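You operate a simulated robot arm through the tools that you are given. There is no shell and no other tool.

The job below is to be done with a simulated robot arm. You get a single attempt, and the scene is never put back.

JOB
Clamp the plate, then fit the white guide roller with the star knob.
Fine: cradle lever and blue knob both tight; star knob tight.

It is judged by the outcome, as a careful person would: the job done as asked, and still so three seconds after it is handed in. It fails if anything else is knocked over, pushed out of place, dropped, spilled or broken.

ROBOT AND FRAMES
A 7-joint arm with a two-finger parallel gripper, fixed in place. Base frame: the origin is at the foot of the arm, x ahead of it, y to its left, z up; the work surface is at about z = 0.84. Units: m, degrees, N and s.
Its first joint turns from -166.0 to 166.0 degrees. Payload 4.4 kg.
The tool frame sits at the grasp point between the pads (the TCP): z along the fingers, y along the line on which they close. The tips reach 0.023 m beyond it. The gripper opens to 0.094 m. The fingers are 0.038 m wide and 0.01 m thick; the gripper's body (0.054 by 0.096 m) begins 0.039 m behind the TCP.
Orientation is that of the tool frame in the base frame, as a unit quaternion [w, x, y, z]. With the fingers straight down and closing along the base's y, the tool's x points along the base's -x, its y along +y and its z along -z.

CONTROLS
- The arm moves only by the tool drive_tool. Its argument "motion" is a list of rows, each a list of 3 entries, a list of its own where there are three numbers: the shift along the tool's x, y, z in units of 250 mm (1.0 is 250 mm), then the turn, a rotation vector about the tool's x, y, z in units of 180 degrees (1.0 is 180 degrees), then the gripper command, from -1 (fully open) to 1 (shut), values between in proportion. In form: [[[dx, dy, dz], [ax, ay, az], grip], ...]. A call has 1 to 20 rows; each row is the pose to reach, as a shift and turn from the pose commanded when the call began, along the tool's axes at that moment. A call with a number of a shift or a turn outside -1 to 1 is refused whole. Each row takes 0.2 s and may step no farther than 0.05 m and 8.6 degrees from the row before; otherwise, or with a gripper value out of range, the whole call is refused. A pose out of reach is approached as far as the arm can. The call stops where the force on the tool passes 40 N (or 10 N more than at its start, if that is more) or the arm is blocked; 0.2 s more then pass. The fingers move at their own pace (about 0.108 m/s each) and stop on an object; they squeeze with about 40 N. The grip force told is the motor's: it shows also when the fingers shut on nothing. Time passes only in rows, and 0.2 s behind the last, so rows that repeat a pose let the fingers close. The reply holds the time, the measured pose of the TCP, the force on the tool along the base axes, the opening and the grip force, in the units named above and with some noise, with the torque about the TCP (base axes, N m) and any sound that the robot's microphone picked up.
- Cameras (640 x 400 px; columns grow to the right, rows downward): "scene" is fixed at [0.2208, -0.4994, 1.4255]; the picture's right is [0.17, -0.99, 0.00], its down [-0.71, -0.12, -0.70] and it looks along [0.69, 0.12, -0.72] (base axes); focal length 352 px, centre (320, 200). "wrist" rides on the gripper at [0.086, 0.016, -0.074] in the tool frame; the picture's right is [-0.18, 0.98, 0.00], its down [-0.58, -0.11, -0.81] and it looks along [-0.79, -0.15, 0.59] (tool axes); focal length 243 px, centre (320, 200).
- camera(camera): a new picture of that camera. No time passes.
- probe_pixels(camera, pixels): for up to 12 pixels [column, row] of the newest picture of that camera ("zoom" is the newest enlarged one), the place [x, y, z] in the base frame of the surface seen there, good to about 0.002 m. No time passes.
- inspect(camera, box): a new picture of the part [left, top, right, bottom] of that camera's present view, enlarged. No time passes.
- sign_off(): hands the job in; it is judged then, once.

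Unless the task says otherwise, let go and move clear before handing in.

The tools are called after "Call:" as name(argument=value, ...) on one line, values as JSON. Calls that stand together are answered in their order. drive_tool: Moves the arm, as the interface text tells. Its arguments: {"type":"object","properties":{"motion":{"type":"array"}},"required":["motion"]} The other tools are called the same way: camera (camera) takes a picture; probe_pixels (camera, pixels) gives the place of the surface under pixels of a picture; inspect (camera, box) takes an enlarged picture of a part of a camera's view; sign_off () hands the job in.

At the start:

```text
time_s: 0.0
ee_pos: [0.4823, -0.335, 1.1694]
tool_rot: [0.0, 0.0, 1.0, -0.001]
force: [-0.6, -0.3, -0.3]
torque: [0.01, 0.01, 0.02]
finger_gap: 0.094
grip_force: 0.0
```

scene: 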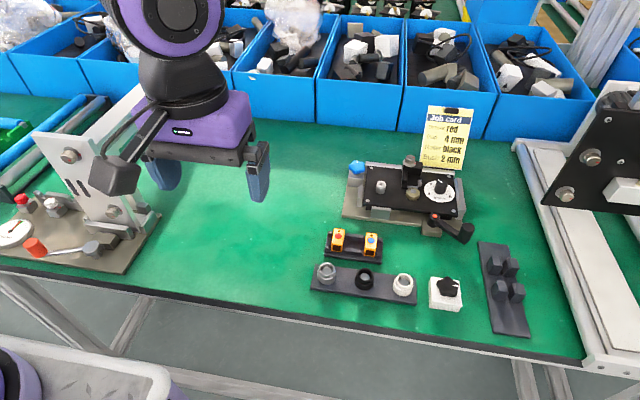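
wrist: 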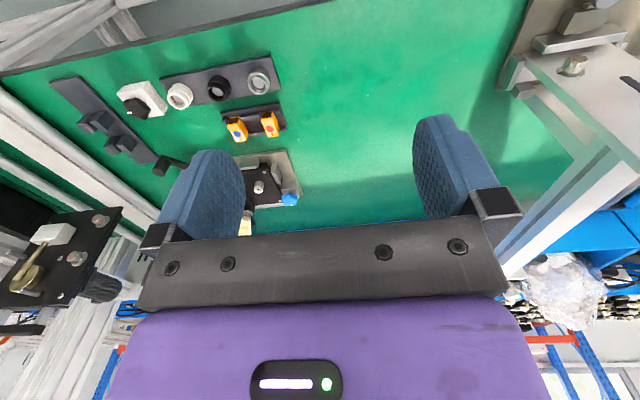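

The first pictures show the black plate fixture around pixel (410,195), a tray of rollers at (365,283) and a white block with a star knob at (446,292). I'll enlarge these areas to read the details before moving.

Call:
inspect(camera="scene", box=[330, 90, 490, 250])

Call:
inspect(camera="scene", box=[300, 220, 480, 330])

Call:
inspect(camera="scene", box=[410, 90, 490, 180])

Call:
inspect(camera="scene", box=[0, 80, 180, 290])

```text
2.50 times, centred on (410, 170) of scene
```

zoom: 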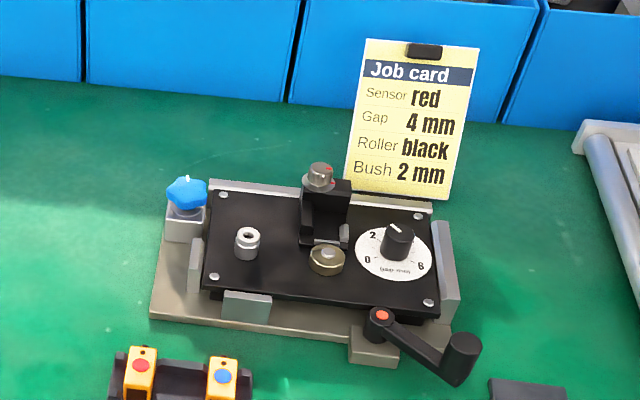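

```text
3.56 times, centred on (390, 275) of scene
```

zoom: 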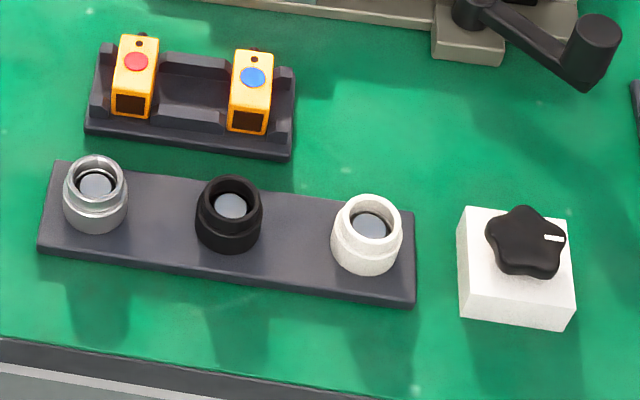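

```text
4.44 times, centred on (450, 135) of scene
```

zoom: 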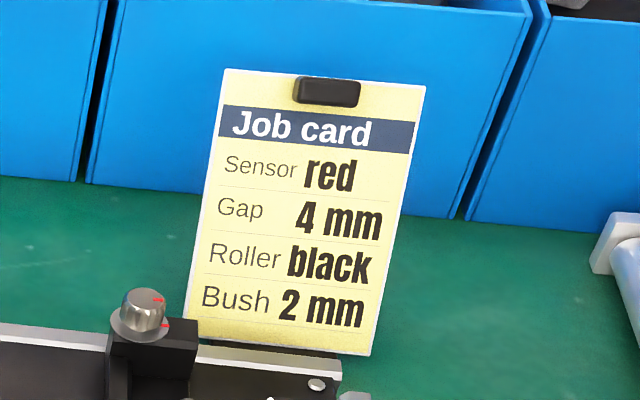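

```text
1.90 times, centred on (90, 185) of scene
```

zoom: 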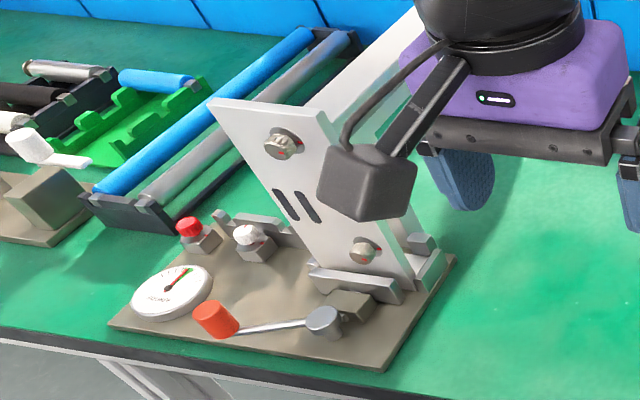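

The card at (450,138) says black roller, but the job asks explicitly for the white one, so white it is. The cradle has a blue star knob at (356,167), a black lever at (427,218)–(465,232), and a roller post at (381,187); I'll measure these now.

Call:
inspect(camera="scene", box=[340, 145, 480, 245])

```text
4.00 times, centred on (410, 195) of scene
```

zoom: 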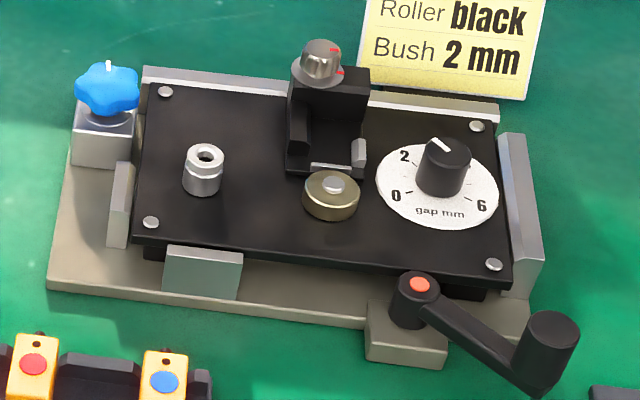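

This enlarged view shows the knob top at zoom (108,88), post top at (205,152), lever pivot at (420,285) and lever handle at (550,330). I'll probe them.

Call:
probe_pixels(camera="zoom", pixels=[[107, 92], [107, 68], [205, 152], [204, 190], [420, 285], [550, 325], [480, 320], [150, 222], [165, 92], [477, 127], [494, 265], [90, 145]])

Call:
inspect(camera="scene", box=[300, 220, 480, 330])

```text
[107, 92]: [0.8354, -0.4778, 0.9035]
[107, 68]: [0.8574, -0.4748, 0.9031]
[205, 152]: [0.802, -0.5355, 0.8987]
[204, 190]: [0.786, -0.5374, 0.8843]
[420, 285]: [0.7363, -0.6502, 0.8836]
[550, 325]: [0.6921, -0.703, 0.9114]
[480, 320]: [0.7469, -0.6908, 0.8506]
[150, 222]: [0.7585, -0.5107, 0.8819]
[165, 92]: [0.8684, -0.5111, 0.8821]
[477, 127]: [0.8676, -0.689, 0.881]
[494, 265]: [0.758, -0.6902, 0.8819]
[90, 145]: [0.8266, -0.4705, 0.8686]
```

```text
3.56 times, centred on (390, 275) of scene
```

zoom: 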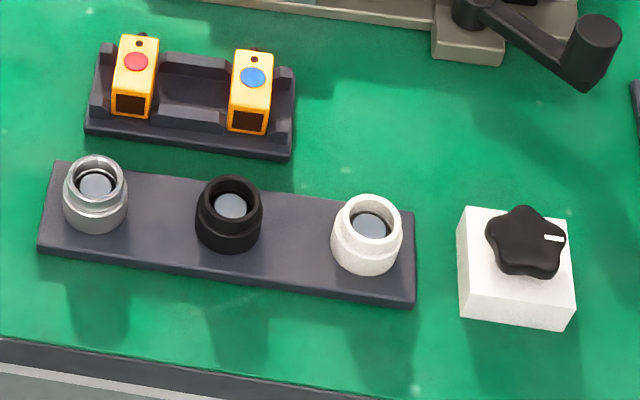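

Call:
probe_pixels(camera="zoom", pixels=[[368, 228], [368, 205], [340, 228], [397, 228], [366, 265], [525, 240], [545, 238], [525, 210], [490, 245], [562, 245], [470, 285], [390, 285]])

Call:
camera(camera="wrist")

```text
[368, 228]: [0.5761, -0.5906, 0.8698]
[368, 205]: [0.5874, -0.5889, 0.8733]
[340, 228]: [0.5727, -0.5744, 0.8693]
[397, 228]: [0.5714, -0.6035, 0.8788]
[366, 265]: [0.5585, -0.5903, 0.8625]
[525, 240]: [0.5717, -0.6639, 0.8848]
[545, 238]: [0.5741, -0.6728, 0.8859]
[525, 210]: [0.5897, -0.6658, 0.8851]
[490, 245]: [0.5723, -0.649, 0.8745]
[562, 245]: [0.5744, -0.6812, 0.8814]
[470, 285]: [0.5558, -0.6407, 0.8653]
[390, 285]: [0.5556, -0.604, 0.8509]
```

```text
taken
```

wrist: 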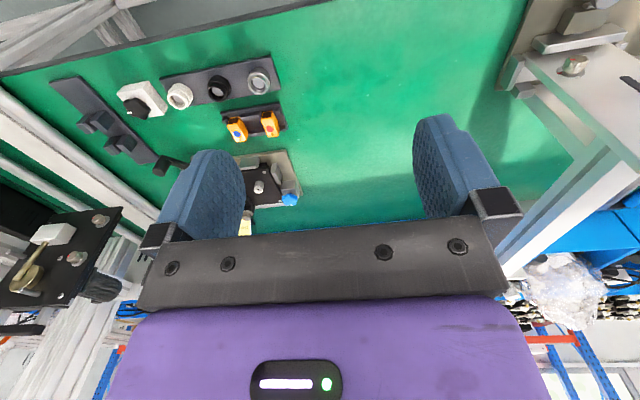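

Measurements: white roller centre ≈ (0.573,-0.590), star knob ≈ (0.573,-0.665, top 0.885), post ≈ (0.80,-0.536, top 0.899), blue knob ≈ (0.845,-0.477, 0.903), lever pivot (0.736,-0.650) with handle near (0.69,-0.70, 0.911). I'll move the arm over in free air to look with the wrist camera.

Call:
drive_tool(motion=[[[-0.065, -0.15, 0.047], [0, 0, 0], -1], [[-0.13, -0.3, 0.093], [0, 0, 0], -1], [[-0.196, -0.45, 0.14], [0, 0, 0], -1], [[-0.26, -0.6, 0.187], [0, 0, 0], -1], [[-0.327, -0.75, 0.233], [0, 0, 0], -1], [[-0.392, -0.9, 0.28], [0, 0, 0], -1]])

Call:
camera(camera="wrist")

Call:
camera(camera="scene")

```text
time_s: 1.4
ee_pos: [0.5806, -0.5575, 1.0987]
tool_rot: [0.0, 0.0, 1.0, 0.0]
force: [-0.8, 0.8, 0.3]
torque: [-0.04, -0.01, 0.03]
finger_gap: 0.094
grip_force: 0.1
```

```text
taken
```

wrist: 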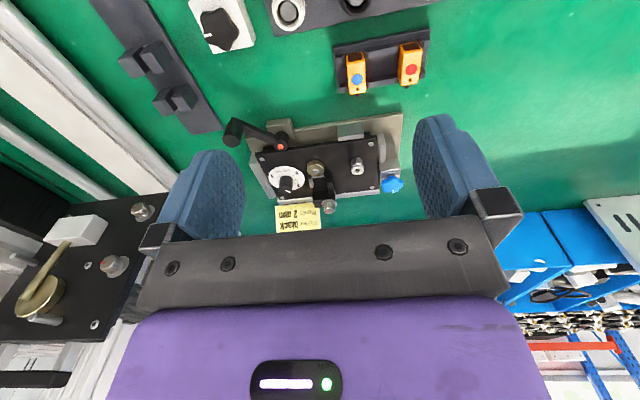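

```text
taken
```

scene: 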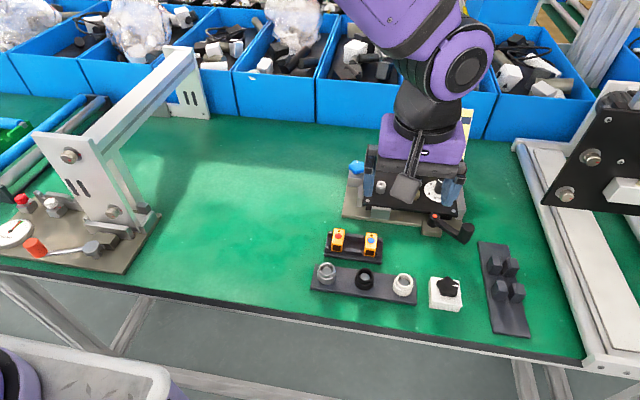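

The wrist picture shows the cradle upside-down around (320,165), with the lever at (250,135). I'll enlarge it and also look at the left fixture again, now unobstructed, as a model for how the lever works.

Call:
inspect(camera="wrist", box=[215, 105, 415, 230])

Call:
inspect(camera="scene", box=[0, 120, 180, 290])

Call:
inspect(camera="scene", box=[410, 180, 480, 250])

```text
3.20 times, centred on (315, 168) of wrist
```

zoom: 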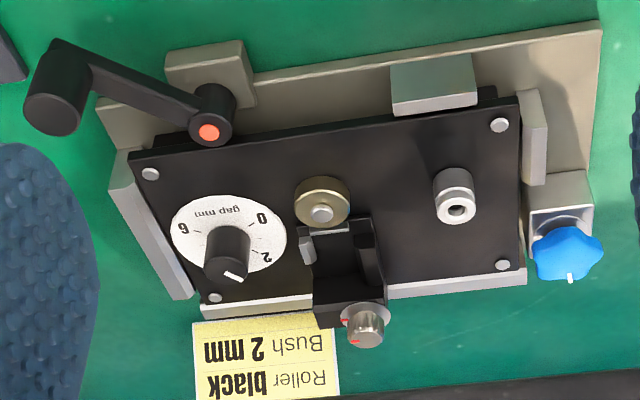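

```text
2.35 times, centred on (90, 205) of scene
```

zoom: 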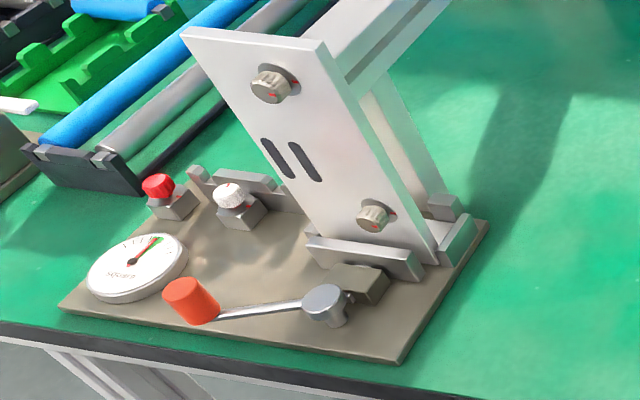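

```text
5.71 times, centred on (445, 215) of scene
```

zoom: 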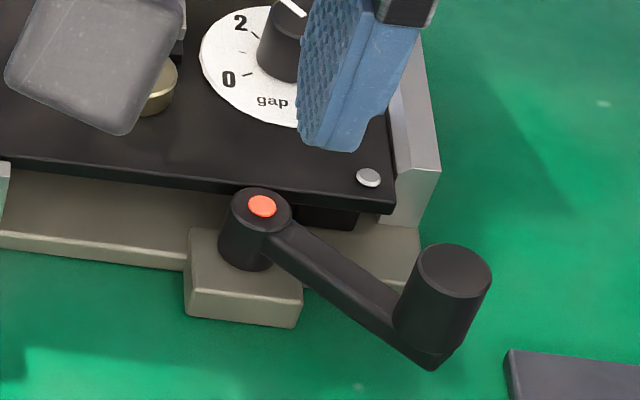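

The lever pivots at the red dot (zoom 262,205) in front of the plate edge and its handle top is at zoom (455,270); by analogy with the left fixture it should swing clockwise across the front to the left. I'll probe the handle and pivot precisely.

Call:
probe_pixels(camera="zoom", pixels=[[262, 205], [233, 205], [290, 205], [452, 270], [420, 268], [488, 272], [452, 248], [452, 292], [430, 330], [425, 362], [345, 270], [245, 295]])

Call:
inspect(camera="wrist", box=[180, 0, 440, 100])

```text
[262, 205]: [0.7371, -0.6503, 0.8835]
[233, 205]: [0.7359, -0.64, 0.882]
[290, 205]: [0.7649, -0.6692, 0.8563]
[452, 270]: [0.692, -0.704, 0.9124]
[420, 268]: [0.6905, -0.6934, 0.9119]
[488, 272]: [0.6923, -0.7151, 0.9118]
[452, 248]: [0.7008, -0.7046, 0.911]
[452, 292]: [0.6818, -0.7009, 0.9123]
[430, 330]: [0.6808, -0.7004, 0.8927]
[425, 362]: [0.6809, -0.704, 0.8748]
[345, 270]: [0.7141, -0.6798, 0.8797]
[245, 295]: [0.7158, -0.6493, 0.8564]
```

```text
2.46 times, centred on (310, 50) of wrist
```

zoom: 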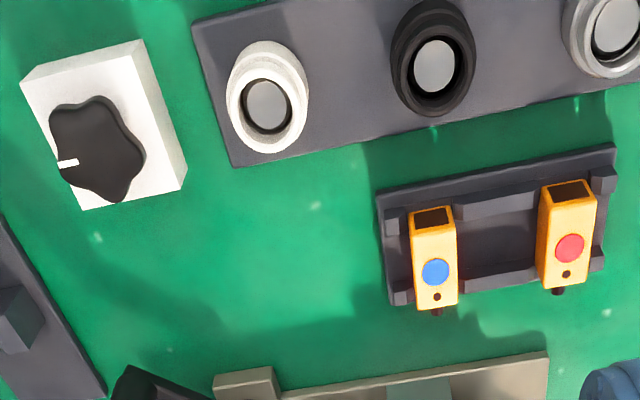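

Handle centre is (0.692,-0.704), top 0.912; pivot (0.737,-0.650), so the lever arm is 0.070 m long at about 230° heading. I'll go above the handle with the tool yawed +50° so the fingers straddle the lever arm.

Call:
drive_tool(motion=[[[-0.074, -0.098, 0.066], [0, 0, -0.0463], -1], [[-0.1485, -0.195, 0.132], [0, 0, -0.0926], -1], [[-0.223, -0.293, 0.197], [0, 0, -0.1389], -1], [[-0.297, -0.391, 0.263], [0, 0, -0.1852], -1], [[-0.371, -0.488, 0.329], [0, 0, -0.2315], -1], [[-0.4456, -0.586, 0.3948], [0, 0, -0.2778], -1]])

Call:
camera(camera="wrist")

Call:
camera(camera="scene")

```text
time_s: 2.8
ee_pos: [0.6931, -0.7055, 0.9995]
tool_rot: [0.0, -0.424, 0.906, -0.001]
force: [-0.1, 0.5, 1.4]
torque: [-0.02, 0.01, -0.01]
finger_gap: 0.0942
grip_force: 0.1
```

```text
taken
```

wrist: 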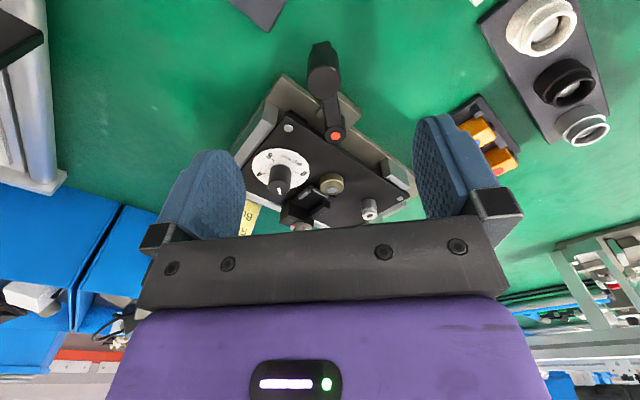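

```text
taken
```

scene: 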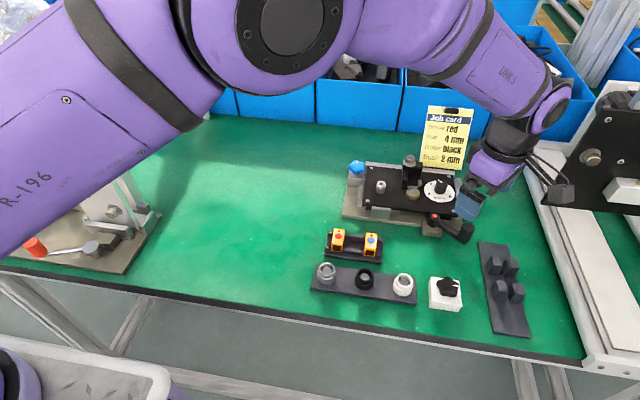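

The tool is aligned over the handle (wrist picture: handle at (322,60), lever running down to the red dot at (336,135)). I'll narrow the fingers to about 50 mm and lower to the handle height.

Call:
drive_tool(motion=[[[0, 0, 0], [0, 0, 0], -0.06], [[0, 0, 0.06], [0, 0, 0], -0.06], [[0, 0, 0.14], [0, 0, 0], -0.06], [[0, 0, 0.22], [0, 0, 0], -0.06], [[0, 0, 0.29], [0, 0, 0], -0.06], [[0, 0, 0.36], [0, 0, 0], -0.06]])

Call:
camera(camera="wrist")

Call:
inspect(camera="scene", box=[400, 160, 520, 260])

```text
time_s: 4.2
ee_pos: [0.6932, -0.7073, 0.9089]
tool_rot: [0.0, -0.423, 0.906, 0.0]
force: [-0.3, -0.7, 0.1]
torque: [-0.01, 0.0, -0.03]
finger_gap: 0.0499
grip_force: 0.0
```

```text
taken
```

wrist: 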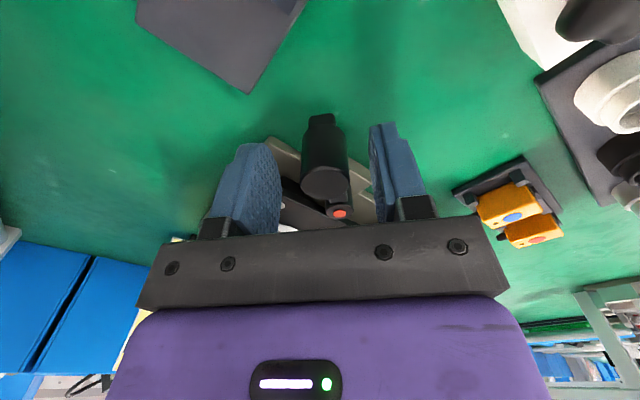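

```text
4.00 times, centred on (460, 210) of scene
```

zoom: 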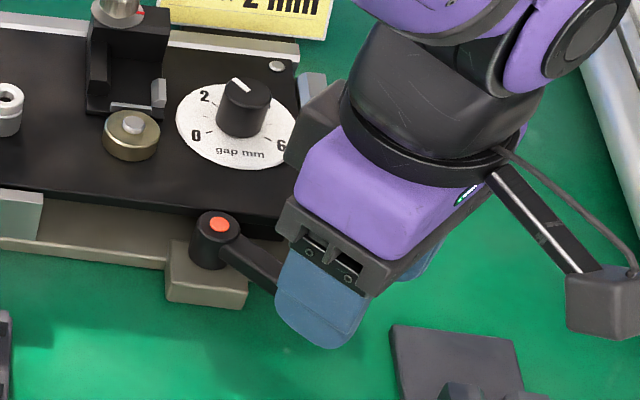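

The handle sits between the fingers (wrist (325,165)). I'll close on it.

Call:
drive_tool(motion=[[[0, 0, 0], [0, 0, 0], 0.6], [[0, 0, 0], [0, 0, 0], 1], [[0, 0, 0], [0, 0, 0], 1]])

Call:
camera(camera="wrist")

```text
time_s: 5.0
ee_pos: [0.691, -0.7056, 0.9099]
tool_rot: [0.0, -0.423, 0.906, 0.001]
force: [-17.1, 16.9, -1.2]
torque: [0.16, 0.04, 0.06]
finger_gap: 0.0234
grip_force: 45.0
```

```text
taken
```

wrist: 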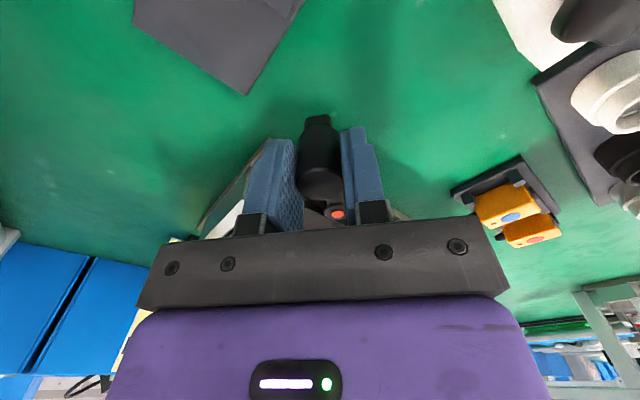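

Gripped: gap 0.0234 and 45 N motor force, with a 24 N sideways load showing the lever is held at its open end against anticlockwise motion. I'll swing it clockwise along its arc, 30° first, watching the force.

Call:
drive_tool(motion=[[[-0.00109, 0.02496, 0], [0, 0, 0.02778], 1], [[-0.00435, 0.04973, 0], [0, 0, 0.05556], 1], [[-0.00976, 0.07413, 0], [0, 0, 0.08333], 1], [[-0.01727, 0.09795, 0], [0, 0, 0.1111], 1], [[-0.02683, 0.12104, 0], [0, 0, 0.1389], 1], [[-0.03837, 0.1432, 0], [0, 0, 0.16667], 1]])

Call:
inspect(camera="scene", box=[400, 160, 520, 260])

```text
time_s: 6.4
ee_pos: [0.6717, -0.6783, 0.9101]
tool_rot: [0.0, -0.172, 0.985, -0.001]
force: [-3.7, -11.4, -0.6]
torque: [-0.18, 0.31, -0.61]
finger_gap: 0.0233
grip_force: 45.2
```

```text
4.00 times, centred on (460, 210) of scene
```

zoom: 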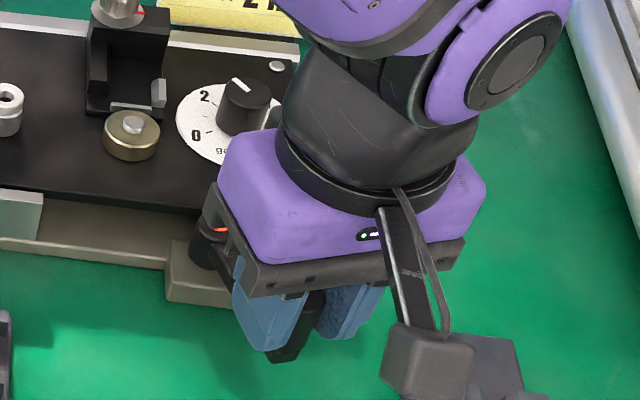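

The lever followed to about 203° with modest resistance (11 N). I'll continue the same arc another 40°.

Call:
drive_tool(motion=[[[-0.00109, 0.02496, 0], [0, 0, 0.02778], 1], [[-0.00435, 0.04973, 0], [0, 0, 0.05556], 1], [[-0.00976, 0.07413, 0], [0, 0, 0.08333], 1], [[-0.01727, 0.09795, 0], [0, 0, 0.1111], 1], [[-0.02683, 0.12104, 0], [0, 0, 0.1389], 1], [[-0.03837, 0.1432, 0], [0, 0, 0.16667], 1], [[-0.0518, 0.16427, 0], [0, 0, 0.19444], 1], [[-0.06701, 0.18409, 0], [0, 0, 0.2222], 1]])

Call:
inspect(camera="scene", box=[380, 160, 500, 260])

```text
time_s: 8.2
ee_pos: [0.6705, -0.6264, 0.9097]
tool_rot: [-0.001, 0.175, 0.985, 0.001]
force: [-21.4, 1.7, -0.1]
torque: [-0.38, 0.58, -0.37]
finger_gap: 0.023
grip_force: 45.5
```

```text
4.00 times, centred on (440, 210) of scene
```

zoom: 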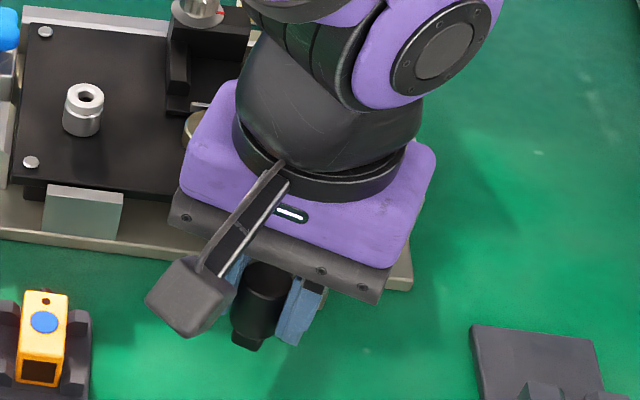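

The lever is now at about 160° with a 21 N radial pull and little tangential resistance. I'll continue the arc another 30° with a slight outward correction.

Call:
drive_tool(motion=[[[0.005, 0.02496, 0], [0, 0, 0.02778], 1], [[0.0025, 0.04973, 0], [0, 0, 0.05556], 1], [[-0.003, 0.07413, 0], [0, 0, 0.08333], 1], [[-0.0105, 0.09795, 0], [0, 0, 0.1111], 1], [[-0.02, 0.12104, 0], [0, 0, 0.1389], 1], [[-0.0315, 0.1432, 0], [0, 0, 0.16667], 1]])

Call:
inspect(camera="scene", box=[380, 160, 500, 260])

```text
time_s: 9.1
ee_pos: [0.6755, -0.6139, 0.9099]
tool_rot: [0.001, 0.315, 0.949, -0.004]
force: [-1.6, -19.5, -10.4]
torque: [0.26, -0.24, 0.32]
finger_gap: 0.0231
grip_force: 45.1
stopped in row 4: the force on the tool passed its limit at 44 N (the readings are from after the stop); the commanded pose is now the measured one
```

```text
4.00 times, centred on (440, 210) of scene
```

zoom: 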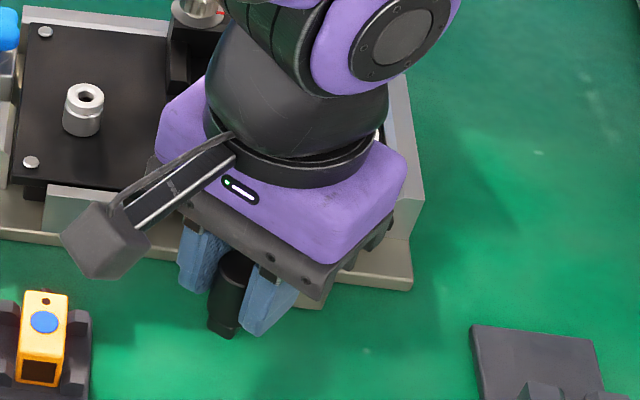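

The call stopped at 44 N with the handle at about (0.676,-0.614), roughly 80° of swing. I'll push a little further in small steps to learn whether this is the clamp tightening or a firm end.

Call:
drive_tool(motion=[[[0, 0.01, 0], [0, 0, 0.011], 1], [[-0.0005, 0.02, 0], [0, 0, 0.022], 1], [[-0.001, 0.03, 0], [0, 0, 0.033], 1], [[-0.002, 0.04, 0], [0, 0, 0.044], 1]])

Call:
camera(camera="wrist")

Call:
inspect(camera="scene", box=[380, 160, 500, 260])

```text
time_s: 9.7
ee_pos: [0.6757, -0.6149, 0.9091]
tool_rot: [0.002, 0.347, 0.938, -0.007]
force: [-1.3, -17.9, -9.2]
torque: [0.29, -0.43, 0.32]
finger_gap: 0.0229
grip_force: 45.5
stopped in row 3: the force on the tool passed its limit at 42 N (the readings are from after the stop); the commanded pose is now the measured one
```

```text
taken
```

wrist: 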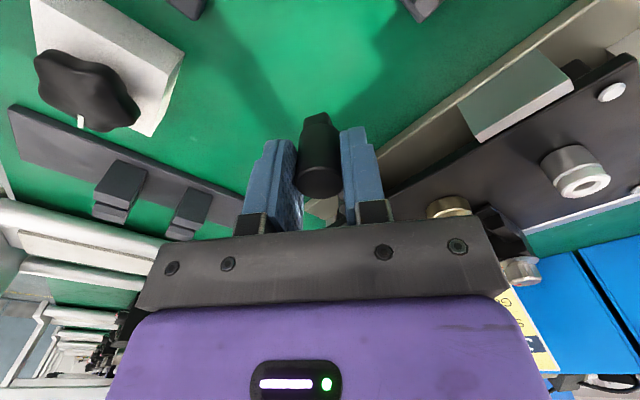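

```text
4.00 times, centred on (440, 210) of scene
```

zoom: 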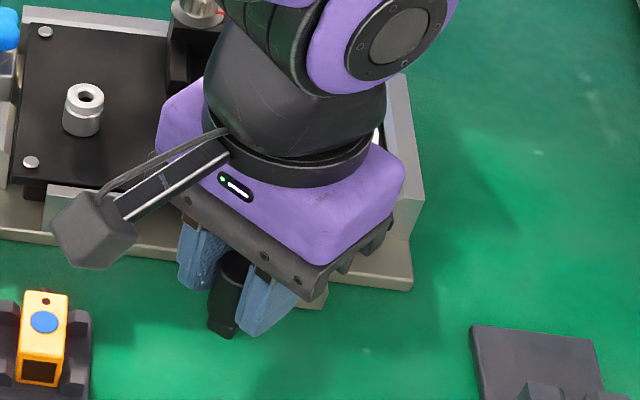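

It didn't move further: the lever is at a firm stop at about 150°. I'll open the fingers, lift clear and look at the lever and plate.

Call:
drive_tool(motion=[[[0, 0, 0], [0, 0, 0], -0.06], [[0, 0, 0], [0, 0, 0], -0.06], [[0, 0, -0.1], [0, 0, 0], -0.06], [[0, 0, -0.25], [0, 0, 0], -0.06], [[0, 0, -0.4], [0, 0, 0], -0.06], [[0.15, 0, -0.5], [0, 0, 0], -0.5], [[0.3, 0, -0.55], [0, 0, 0], -1], [[0.45, 0, -0.6], [0, 0, 0], -1]])

Call:
camera(camera="scene")

Call:
inspect(camera="scene", box=[340, 145, 480, 245])

```text
time_s: 11.5
ee_pos: [0.5918, -0.5376, 1.0606]
tool_rot: [0.002, 0.346, 0.938, -0.006]
force: [1.2, 0.3, -1.0]
torque: [0.02, 0.02, -0.03]
finger_gap: 0.0939
grip_force: 0.2
```

```text
taken
```

scene: 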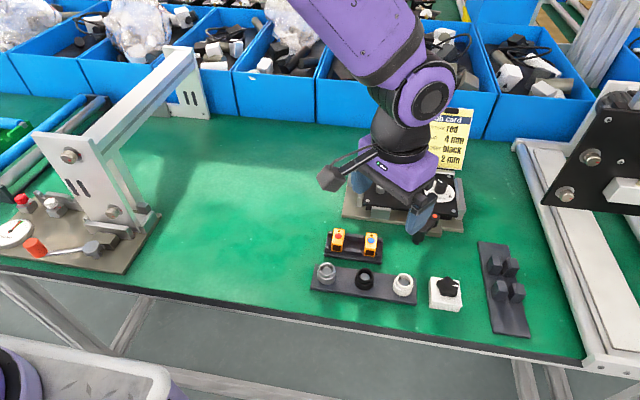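

```text
4.00 times, centred on (410, 195) of scene
```

zoom: 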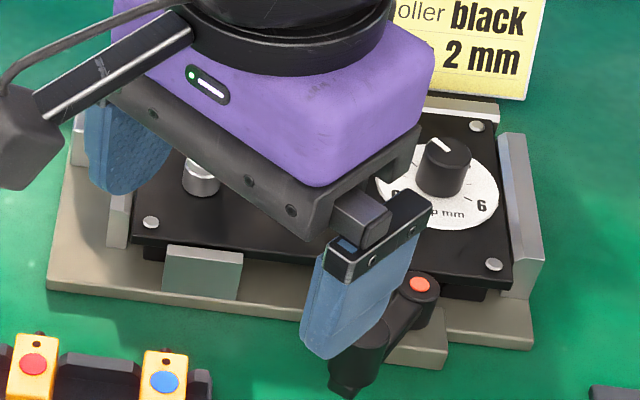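

The lever handle stays in its closed position (zoom (360,350), pivot dot (419,284)). Next I'll move to view the blue knob closely with the wrist camera, straightening the tool yaw.

Call:
drive_tool(motion=[[[-0.0125, 0.096, 0.02], [-0.0006, 0.0002, -0.0376], -1], [[-0.025, 0.192, 0.04], [-0.0013, 0.0004, -0.0752], -1], [[-0.0375, 0.288, 0.06], [-0.002, 0.0006, -0.1128], -1], [[-0.05, 0.385, 0.08], [-0.0026, 0.0008, -0.1504], -1], [[-0.0625, 0.481, 0.1], [-0.0033, 0.001, -0.188], -1], [[-0.075, 0.577, 0.12], [-0.0039, 0.0013, -0.2256], -1]])

Call:
camera(camera="wrist")

Call:
camera(camera="scene")

```text
time_s: 12.9
ee_pos: [0.6987, -0.4414, 1.0295]
tool_rot: [-0.001, -0.001, 1.0, 0.001]
force: [0.0, 0.2, 0.3]
torque: [0.01, -0.01, 0.0]
finger_gap: 0.0939
grip_force: 0.1
```

```text
taken
```

wrist: 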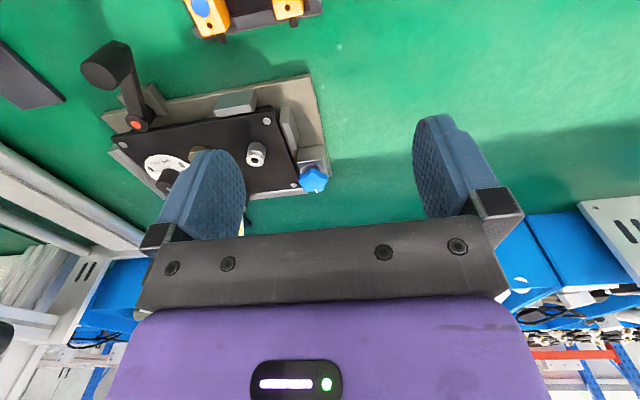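

```text
taken
```

scene: 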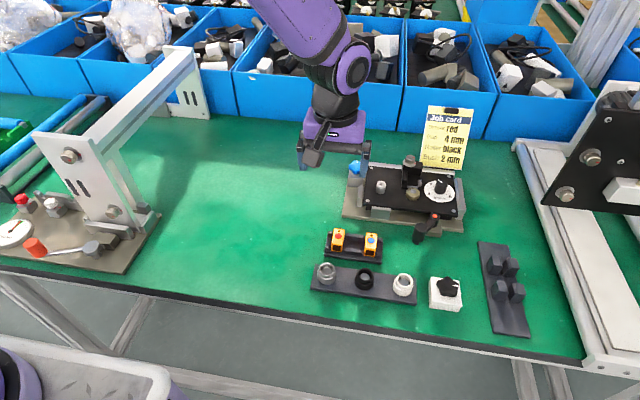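

Both views now clearly show the blue knob (wrist (313,180), scene (356,167)) and the lever in its new position. I'll enlarge both to measure the knob and its surroundings.

Call:
inspect(camera="wrist", box=[240, 80, 340, 210])

Call:
inspect(camera="scene", box=[335, 145, 395, 225])

```text
3.08 times, centred on (290, 145) of wrist
```

zoom: 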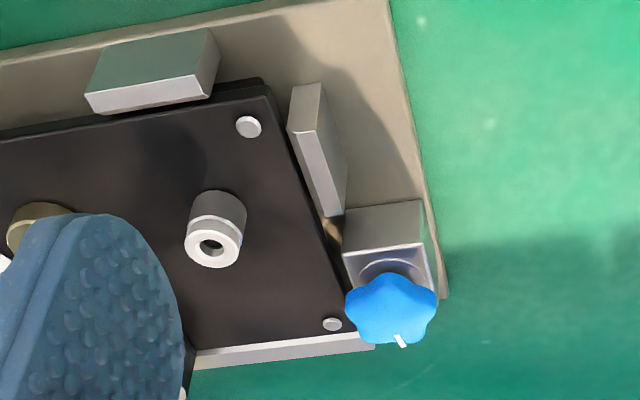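

```text
5.00 times, centred on (365, 185) of scene
```

zoom: 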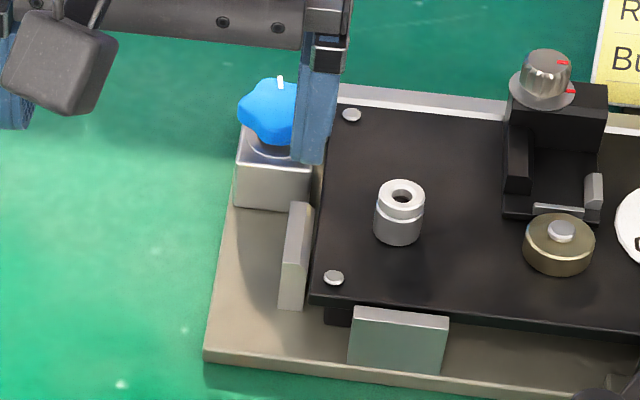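

I'll probe the newest (scene) zoom: knob top, its block, the left jaw top and plate edge.

Call:
probe_pixels(camera="zoom", pixels=[[245, 110], [262, 105], [262, 90], [275, 130], [280, 82], [245, 145], [262, 152], [295, 215], [300, 208], [330, 150], [318, 290], [400, 190]])

Call:
inspect(camera="wrist", box=[280, 130, 340, 210])

```text
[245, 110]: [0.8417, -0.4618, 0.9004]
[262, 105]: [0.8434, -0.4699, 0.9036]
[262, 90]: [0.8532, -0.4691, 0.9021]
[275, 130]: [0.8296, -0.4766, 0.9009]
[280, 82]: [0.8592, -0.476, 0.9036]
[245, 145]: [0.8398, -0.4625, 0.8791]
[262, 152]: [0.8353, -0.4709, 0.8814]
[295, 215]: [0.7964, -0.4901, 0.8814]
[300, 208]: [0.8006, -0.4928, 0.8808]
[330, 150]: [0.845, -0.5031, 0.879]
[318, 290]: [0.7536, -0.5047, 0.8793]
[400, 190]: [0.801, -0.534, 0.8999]
```

```text
5.00 times, centred on (310, 170) of wrist
```

zoom: 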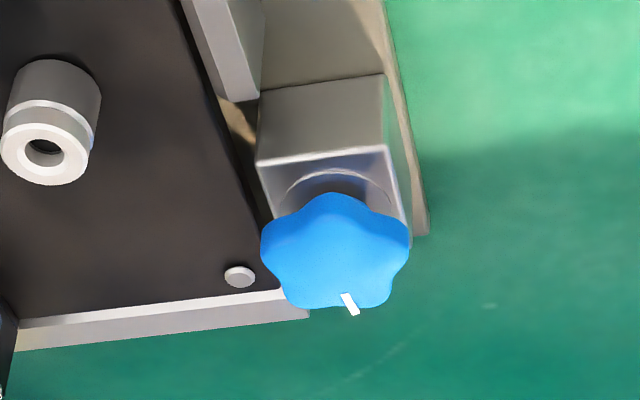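

Jaws and plate tops are all near z≈0.881, the knob's top is 0.903. I'll probe the knob outline in this wrist zoom to find its centre.

Call:
probe_pixels(camera="zoom", pixels=[[266, 245], [404, 245], [332, 200], [335, 250], [300, 302], [380, 300], [347, 300], [288, 216], [385, 216], [320, 150], [240, 275], [120, 330]])

```text
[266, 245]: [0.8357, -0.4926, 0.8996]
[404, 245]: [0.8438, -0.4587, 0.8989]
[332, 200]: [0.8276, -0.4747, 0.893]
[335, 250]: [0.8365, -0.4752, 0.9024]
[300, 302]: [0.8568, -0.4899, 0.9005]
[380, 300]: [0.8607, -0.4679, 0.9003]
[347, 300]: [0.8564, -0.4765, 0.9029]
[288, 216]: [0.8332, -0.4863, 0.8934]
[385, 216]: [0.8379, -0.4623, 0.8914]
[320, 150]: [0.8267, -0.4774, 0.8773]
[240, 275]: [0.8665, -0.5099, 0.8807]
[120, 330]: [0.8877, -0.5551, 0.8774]
```

Knob centre ≈ (0.845,-0.4765), radius ≈ 0.018, five lobes at about 25°, 97°, 169°, 241°, 313°; all neighbouring tops are ≤0.882, so fingertips at 0.887 clear them. I'll go above it with the tool yawed +43° (pads on lobe 313°/valley 133°).

Call:
drive_tool(motion=[[[-0.097, -0.024, 0.04], [0, 0, -0.0398], -1], [[-0.195, -0.048, 0.08], [0, 0, -0.0796], -1], [[-0.292, -0.0715, 0.12], [0, 0, -0.1194], -1], [[-0.389, -0.095, 0.16], [0, 0, -0.1593], -1], [[-0.487, -0.119, 0.2], [0, 0, -0.1991], -0.5], [[-0.584, -0.143, 0.24], [0, 0, -0.2389], -0.28], [[-0.584, -0.143, 0.24], [0, 0, -0.2389], -0.28]])

Call:
camera(camera="wrist")

Call:
camera(camera="scene")

```text
time_s: 14.5
ee_pos: [0.8456, -0.4767, 0.9691]
tool_rot: [0.0, -0.367, 0.93, 0.0]
force: [0.0, -0.2, 1.0]
torque: [0.0, -0.02, -0.02]
finger_gap: 0.0604
grip_force: 0.0
```

```text
taken
```

wrist: 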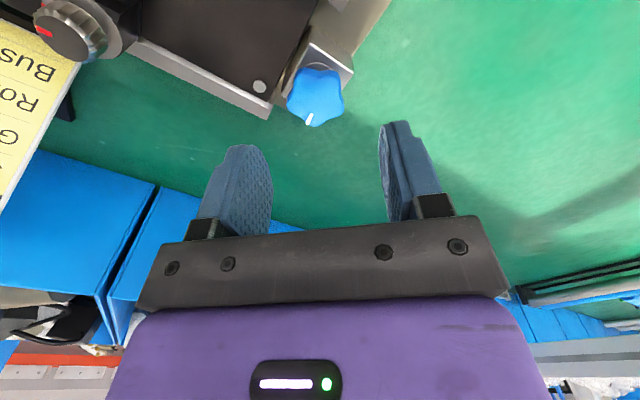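

```text
taken
```

scene: 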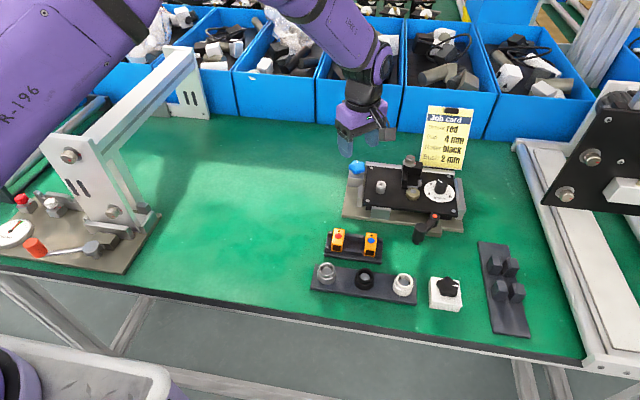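

The knob is at wrist (315,97), nearly centred below the tool. I'll enlarge and refine the centre before descending.

Call:
inspect(camera="wrist", box=[275, 55, 355, 135])

```text
5.00 times, centred on (315, 95) of wrist
```

zoom: 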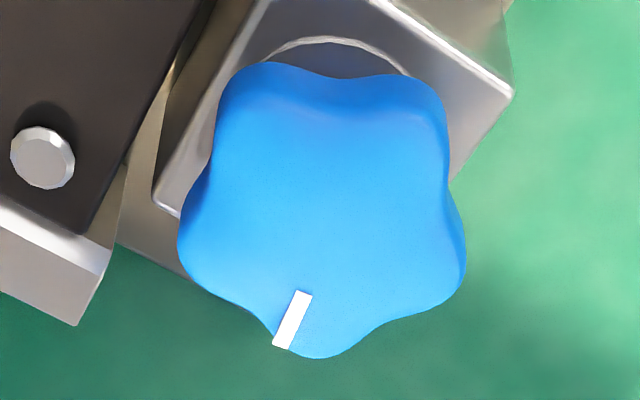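

Call:
probe_pixels(camera="zoom", pixels=[[245, 72], [415, 85], [455, 265], [310, 350], [188, 250], [320, 200], [300, 300], [285, 340], [185, 190], [490, 100], [330, 50], [100, 200]])

```text
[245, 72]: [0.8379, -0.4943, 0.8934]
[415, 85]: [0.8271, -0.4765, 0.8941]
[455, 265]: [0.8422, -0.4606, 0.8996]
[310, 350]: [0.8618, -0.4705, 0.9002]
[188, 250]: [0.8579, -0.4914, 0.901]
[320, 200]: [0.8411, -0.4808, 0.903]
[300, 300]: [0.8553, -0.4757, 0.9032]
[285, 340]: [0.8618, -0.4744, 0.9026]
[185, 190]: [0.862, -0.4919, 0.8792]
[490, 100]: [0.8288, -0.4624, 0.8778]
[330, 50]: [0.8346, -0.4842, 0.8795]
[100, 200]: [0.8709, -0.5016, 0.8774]
```

Refined: knob centre ≈ (0.8454,-0.478), lobes at ≈27.6°+72k. I'll trim the position and yaw, descend to TCP z≈0.910 and close.

Call:
drive_tool(motion=[[[0.0036, -0.0038, 0.06], [0, 0, -0.0144], -0.28], [[0.0036, -0.0038, 0.12], [0, 0, -0.0144], -0.28], [[0.0036, -0.0038, 0.18], [0, 0, -0.0144], -0.28], [[0.0036, -0.0038, 0.236], [0, 0, -0.0144], -0.28], [[0.0036, -0.0038, 0.236], [0, 0, -0.0144], 0.2], [[0.0036, -0.0038, 0.236], [0, 0, -0.0144], 1], [[0.0036, -0.0038, 0.236], [0, 0, -0.0144], 1]])

Call:
camera(camera="wrist")

Call:
inspect(camera="scene", box=[320, 120, 420, 200])

```text
time_s: 16.1
ee_pos: [0.8469, -0.4791, 0.9096]
tool_rot: [0.0, -0.389, 0.921, 0.0]
force: [8.2, -6.0, -1.4]
torque: [-0.02, -0.24, -0.03]
finger_gap: 0.0359
grip_force: 44.6
```

```text
taken
```

wrist: 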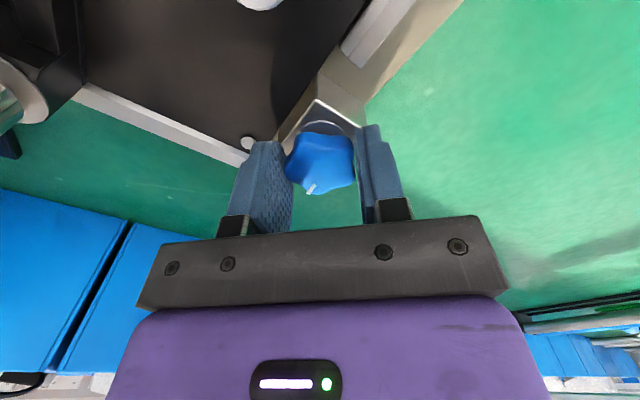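

```text
5.00 times, centred on (370, 160) of scene
```

zoom: 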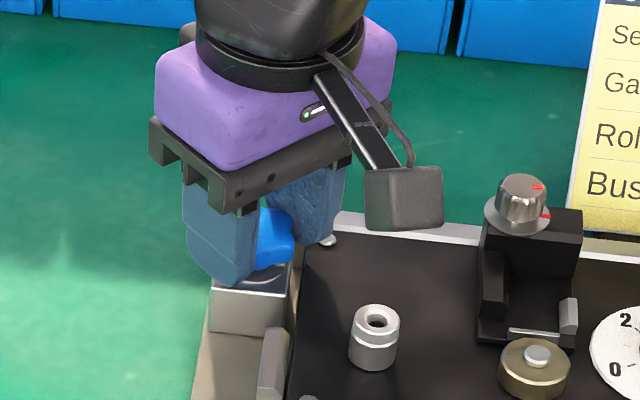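

The knob is gripped (gap 0.036, 44.6 N). I'll turn it clockwise 32° and check the torque.

Call:
drive_tool(motion=[[[0, 0, 0], [0, 0, 0.0444], 1], [[0, 0, 0], [0, 0, 0.0889], 1], [[0, 0, 0], [0, 0, 0.1333], 1], [[0, 0, 0], [0, 0, 0.1778], 1]])

Call:
inspect(camera="wrist", box=[220, 90, 420, 220])

```text
time_s: 17.1
ee_pos: [0.8458, -0.4786, 0.9084]
tool_rot: [-0.002, -0.118, 0.993, 0.002]
force: [9.5, -11.3, -6.7]
torque: [-0.21, -0.26, -0.02]
finger_gap: 0.0357
grip_force: 45.1
```

```text
3.08 times, centred on (320, 155) of wrist
```

zoom: 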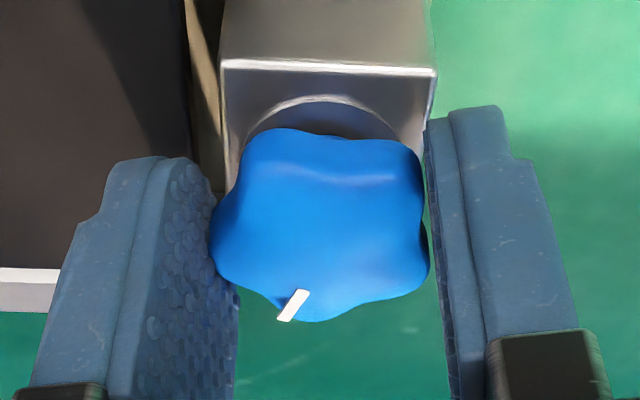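

The knob turns with the gripper, no torque yet, slight downward pull (-6.7 N) as if it screws in. I'll keep turning another 72° clockwise with a slight lowering.

Call:
drive_tool(motion=[[[0, 0, 0.001], [0, 0, 0.0444], 1], [[0, 0, 0.002], [0, 0, 0.0889], 1], [[0, 0, 0.003], [0, 0, 0.1333], 1], [[0, 0, 0.004], [0, 0, 0.1778], 1], [[0, 0, 0.005], [0, 0, 0.2222], 1], [[0, 0, 0.006], [0, 0, 0.2667], 1], [[0, 0, 0.007], [0, 0, 0.3111], 1], [[0, 0, 0.008], [0, 0, 0.3556], 1], [[0, 0, 0.009], [0, 0, 0.4], 1]])

Call:
inspect(camera="wrist", box=[220, 90, 420, 220])

```text
time_s: 19.1
ee_pos: [0.8461, -0.4753, 0.9073]
tool_rot: [-0.001, 0.487, 0.873, 0.001]
force: [8.4, 14.9, -3.3]
torque: [0.44, 0.02, 0.62]
finger_gap: 0.0361
grip_force: 45.2
```

```text
3.08 times, centred on (320, 155) of wrist
```

zoom: 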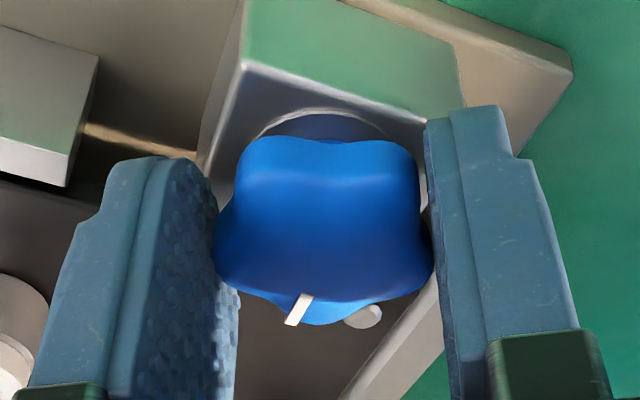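

Torque about z has risen to 0.62 N m: the knob is starting to tighten. I'll turn on in the same grip, another 24°.

Call:
drive_tool(motion=[[[0, 0, 0], [0, 0, 0.0333], 1], [[0, 0, 0], [0, 0, 0.0667], 1], [[0, 0, 0], [0, 0, 0.1], 1], [[0, 0, 0], [0, 0, 0.1333], 1]])

Call:
inspect(camera="wrist", box=[220, 90, 420, 220])

```text
time_s: 20.1
ee_pos: [0.8479, -0.4768, 0.9068]
tool_rot: [0.0, 0.658, 0.753, 0.0]
force: [27.7, 17.2, -1.4]
torque: [0.14, -0.47, 0.64]
finger_gap: 0.0359
grip_force: 44.9
```

```text
3.08 times, centred on (320, 155) of wrist
```

zoom: 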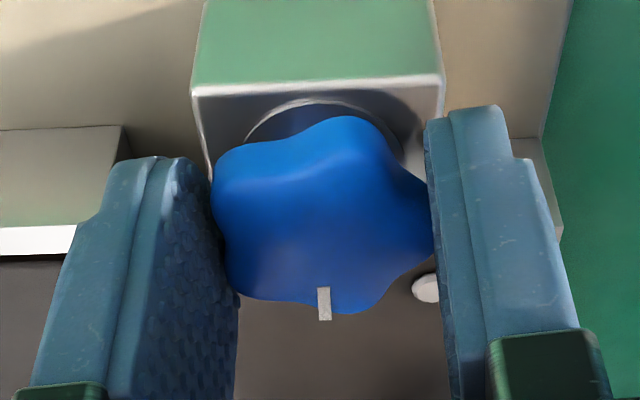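

The knob's star has slipped relative to the pads (tick moved from zoom (300,310) to (325,303)) so it resists firmly now. I'll open the fingers slightly and view its orientation to regrip on a lobe and check tightness again.

Call:
drive_tool(motion=[[[0, 0, 0], [0, 0, 0], -0.28], [[0, 0, 0], [0, 0, 0], -0.28]])

Call:
inspect(camera="wrist", box=[220, 90, 420, 220])

```text
time_s: 20.7
ee_pos: [0.8444, -0.4791, 0.9071]
tool_rot: [-0.001, 0.659, 0.752, -0.001]
force: [-0.3, 0.1, 0.2]
torque: [-0.03, 0.03, -0.01]
finger_gap: 0.0598
grip_force: 0.1
```

```text
3.08 times, centred on (320, 155) of wrist
```

zoom: 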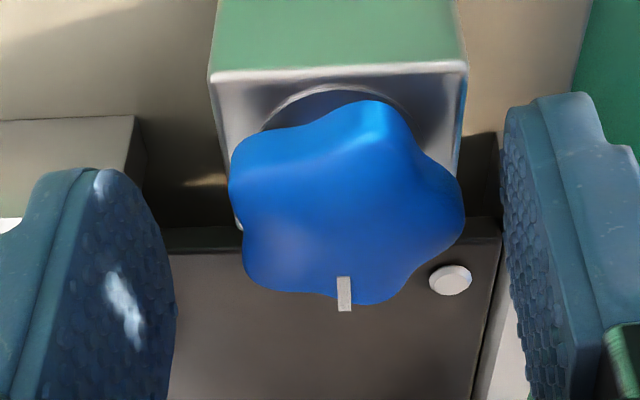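

Call:
probe_pixels(camera="zoom", pixels=[[375, 106], [238, 160], [255, 282], [380, 298], [457, 210], [344, 280], [344, 305], [345, 200]])

Call:
inspect(camera="scene", box=[320, 120, 420, 200])

```text
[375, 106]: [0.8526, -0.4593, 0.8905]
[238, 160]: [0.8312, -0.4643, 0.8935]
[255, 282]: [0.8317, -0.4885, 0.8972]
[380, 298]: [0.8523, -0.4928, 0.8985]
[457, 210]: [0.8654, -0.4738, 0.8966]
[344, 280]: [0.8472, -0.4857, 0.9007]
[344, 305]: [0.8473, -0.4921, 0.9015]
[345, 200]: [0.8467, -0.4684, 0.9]
```

```text
5.00 times, centred on (370, 160) of scene
```

zoom: 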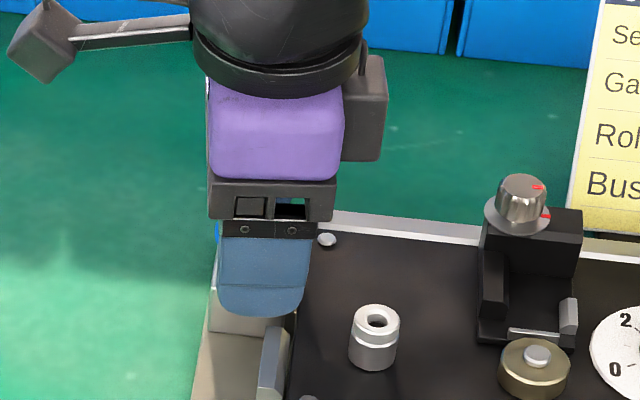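

The knob has turned about 100° (tick now at 272°) and sunk ~2 mm; its lobes are at ≈1.7°+72k. I'll swing the open gripper back 30° onto a lobe axis, regrip and tighten once more to confirm.

Call:
drive_tool(motion=[[[0, 0, 0], [0, 0, -0.0417], -0.28], [[0, 0, 0], [0, 0, -0.0833], -0.28], [[0, 0, 0], [0, 0, -0.125], -0.28], [[0, 0, 0], [0, 0, -0.1667], -0.28], [[0, 0, 0], [0, 0, -0.1667], 0.3], [[0, 0, 0], [0, 0, -0.1667], 1], [[0, 0, 0], [0, 0, -0.1667], 1]])

Call:
inspect(camera="wrist", box=[220, 90, 420, 220])

```text
time_s: 22.3
ee_pos: [0.8469, -0.4764, 0.9075]
tool_rot: [0.001, 0.441, 0.898, 0.001]
force: [11.4, 6.8, -0.8]
torque: [0.1, -0.2, 0.06]
finger_gap: 0.0357
grip_force: 44.9
```

```text
3.08 times, centred on (320, 155) of wrist
```

zoom: 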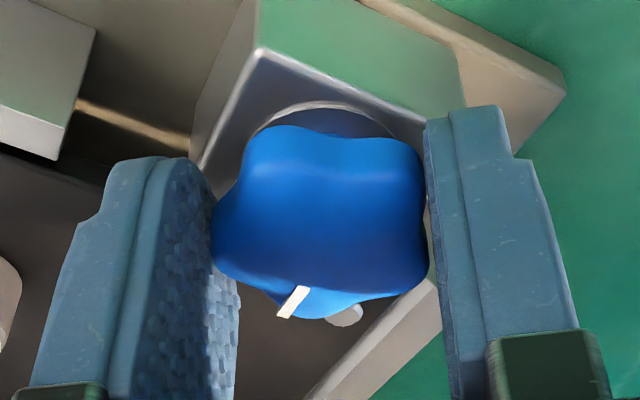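

Aligned grip (same look as the first grip). Now a small clockwise turn of 12° to read the torque.

Call:
drive_tool(motion=[[[0, 0, 0], [0, 0, 0.0222], 1], [[0, 0, 0], [0, 0, 0.0444], 1], [[0, 0, 0], [0, 0, 0.0667], 1]])

Call:
inspect(camera="wrist", box=[220, 90, 420, 220])

```text
time_s: 23.1
ee_pos: [0.846, -0.4763, 0.9073]
tool_rot: [0.0, 0.532, 0.846, 0.0]
force: [16.3, 16.4, -1.9]
torque: [0.12, -0.33, 0.76]
finger_gap: 0.0356
grip_force: 44.5
```

```text
3.08 times, centred on (320, 155) of wrist
```

zoom: 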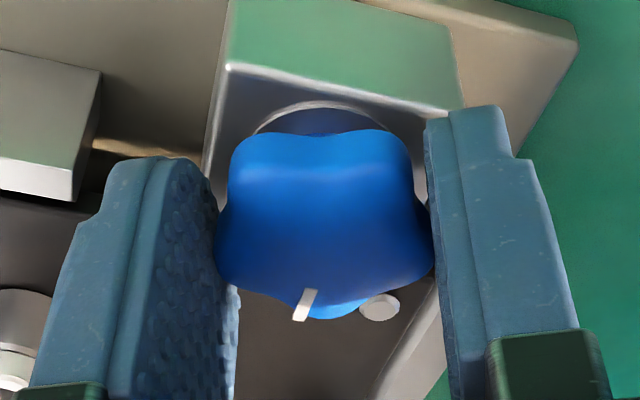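

Torque is 0.76 N m and the star is slipping a few degrees in the pads. I'll try another 12° to see the maximum.

Call:
drive_tool(motion=[[[0, 0, 0], [0, 0, 0.0222], 1], [[0, 0, 0], [0, 0, 0.0444], 1], [[0, 0, 0], [0, 0, 0.0667], 1]])

Call:
inspect(camera="wrist", box=[220, 90, 420, 220])

```text
time_s: 23.9
ee_pos: [0.848, -0.4769, 0.907]
tool_rot: [-0.001, 0.618, 0.786, 0.001]
force: [24.1, 22.7, 2.5]
torque: [0.25, -0.32, 0.84]
finger_gap: 0.036
grip_force: 44.8
```

```text
3.08 times, centred on (320, 155) of wrist
```

zoom: 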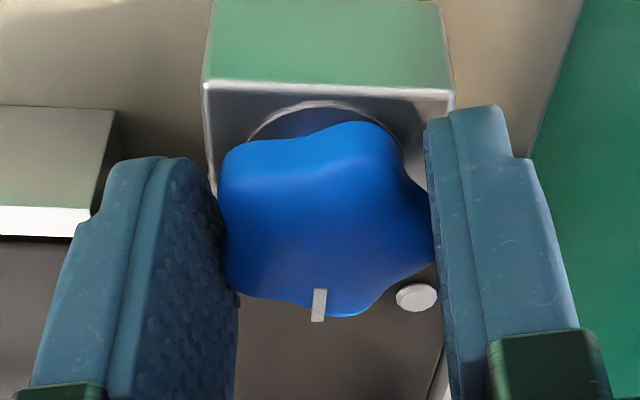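

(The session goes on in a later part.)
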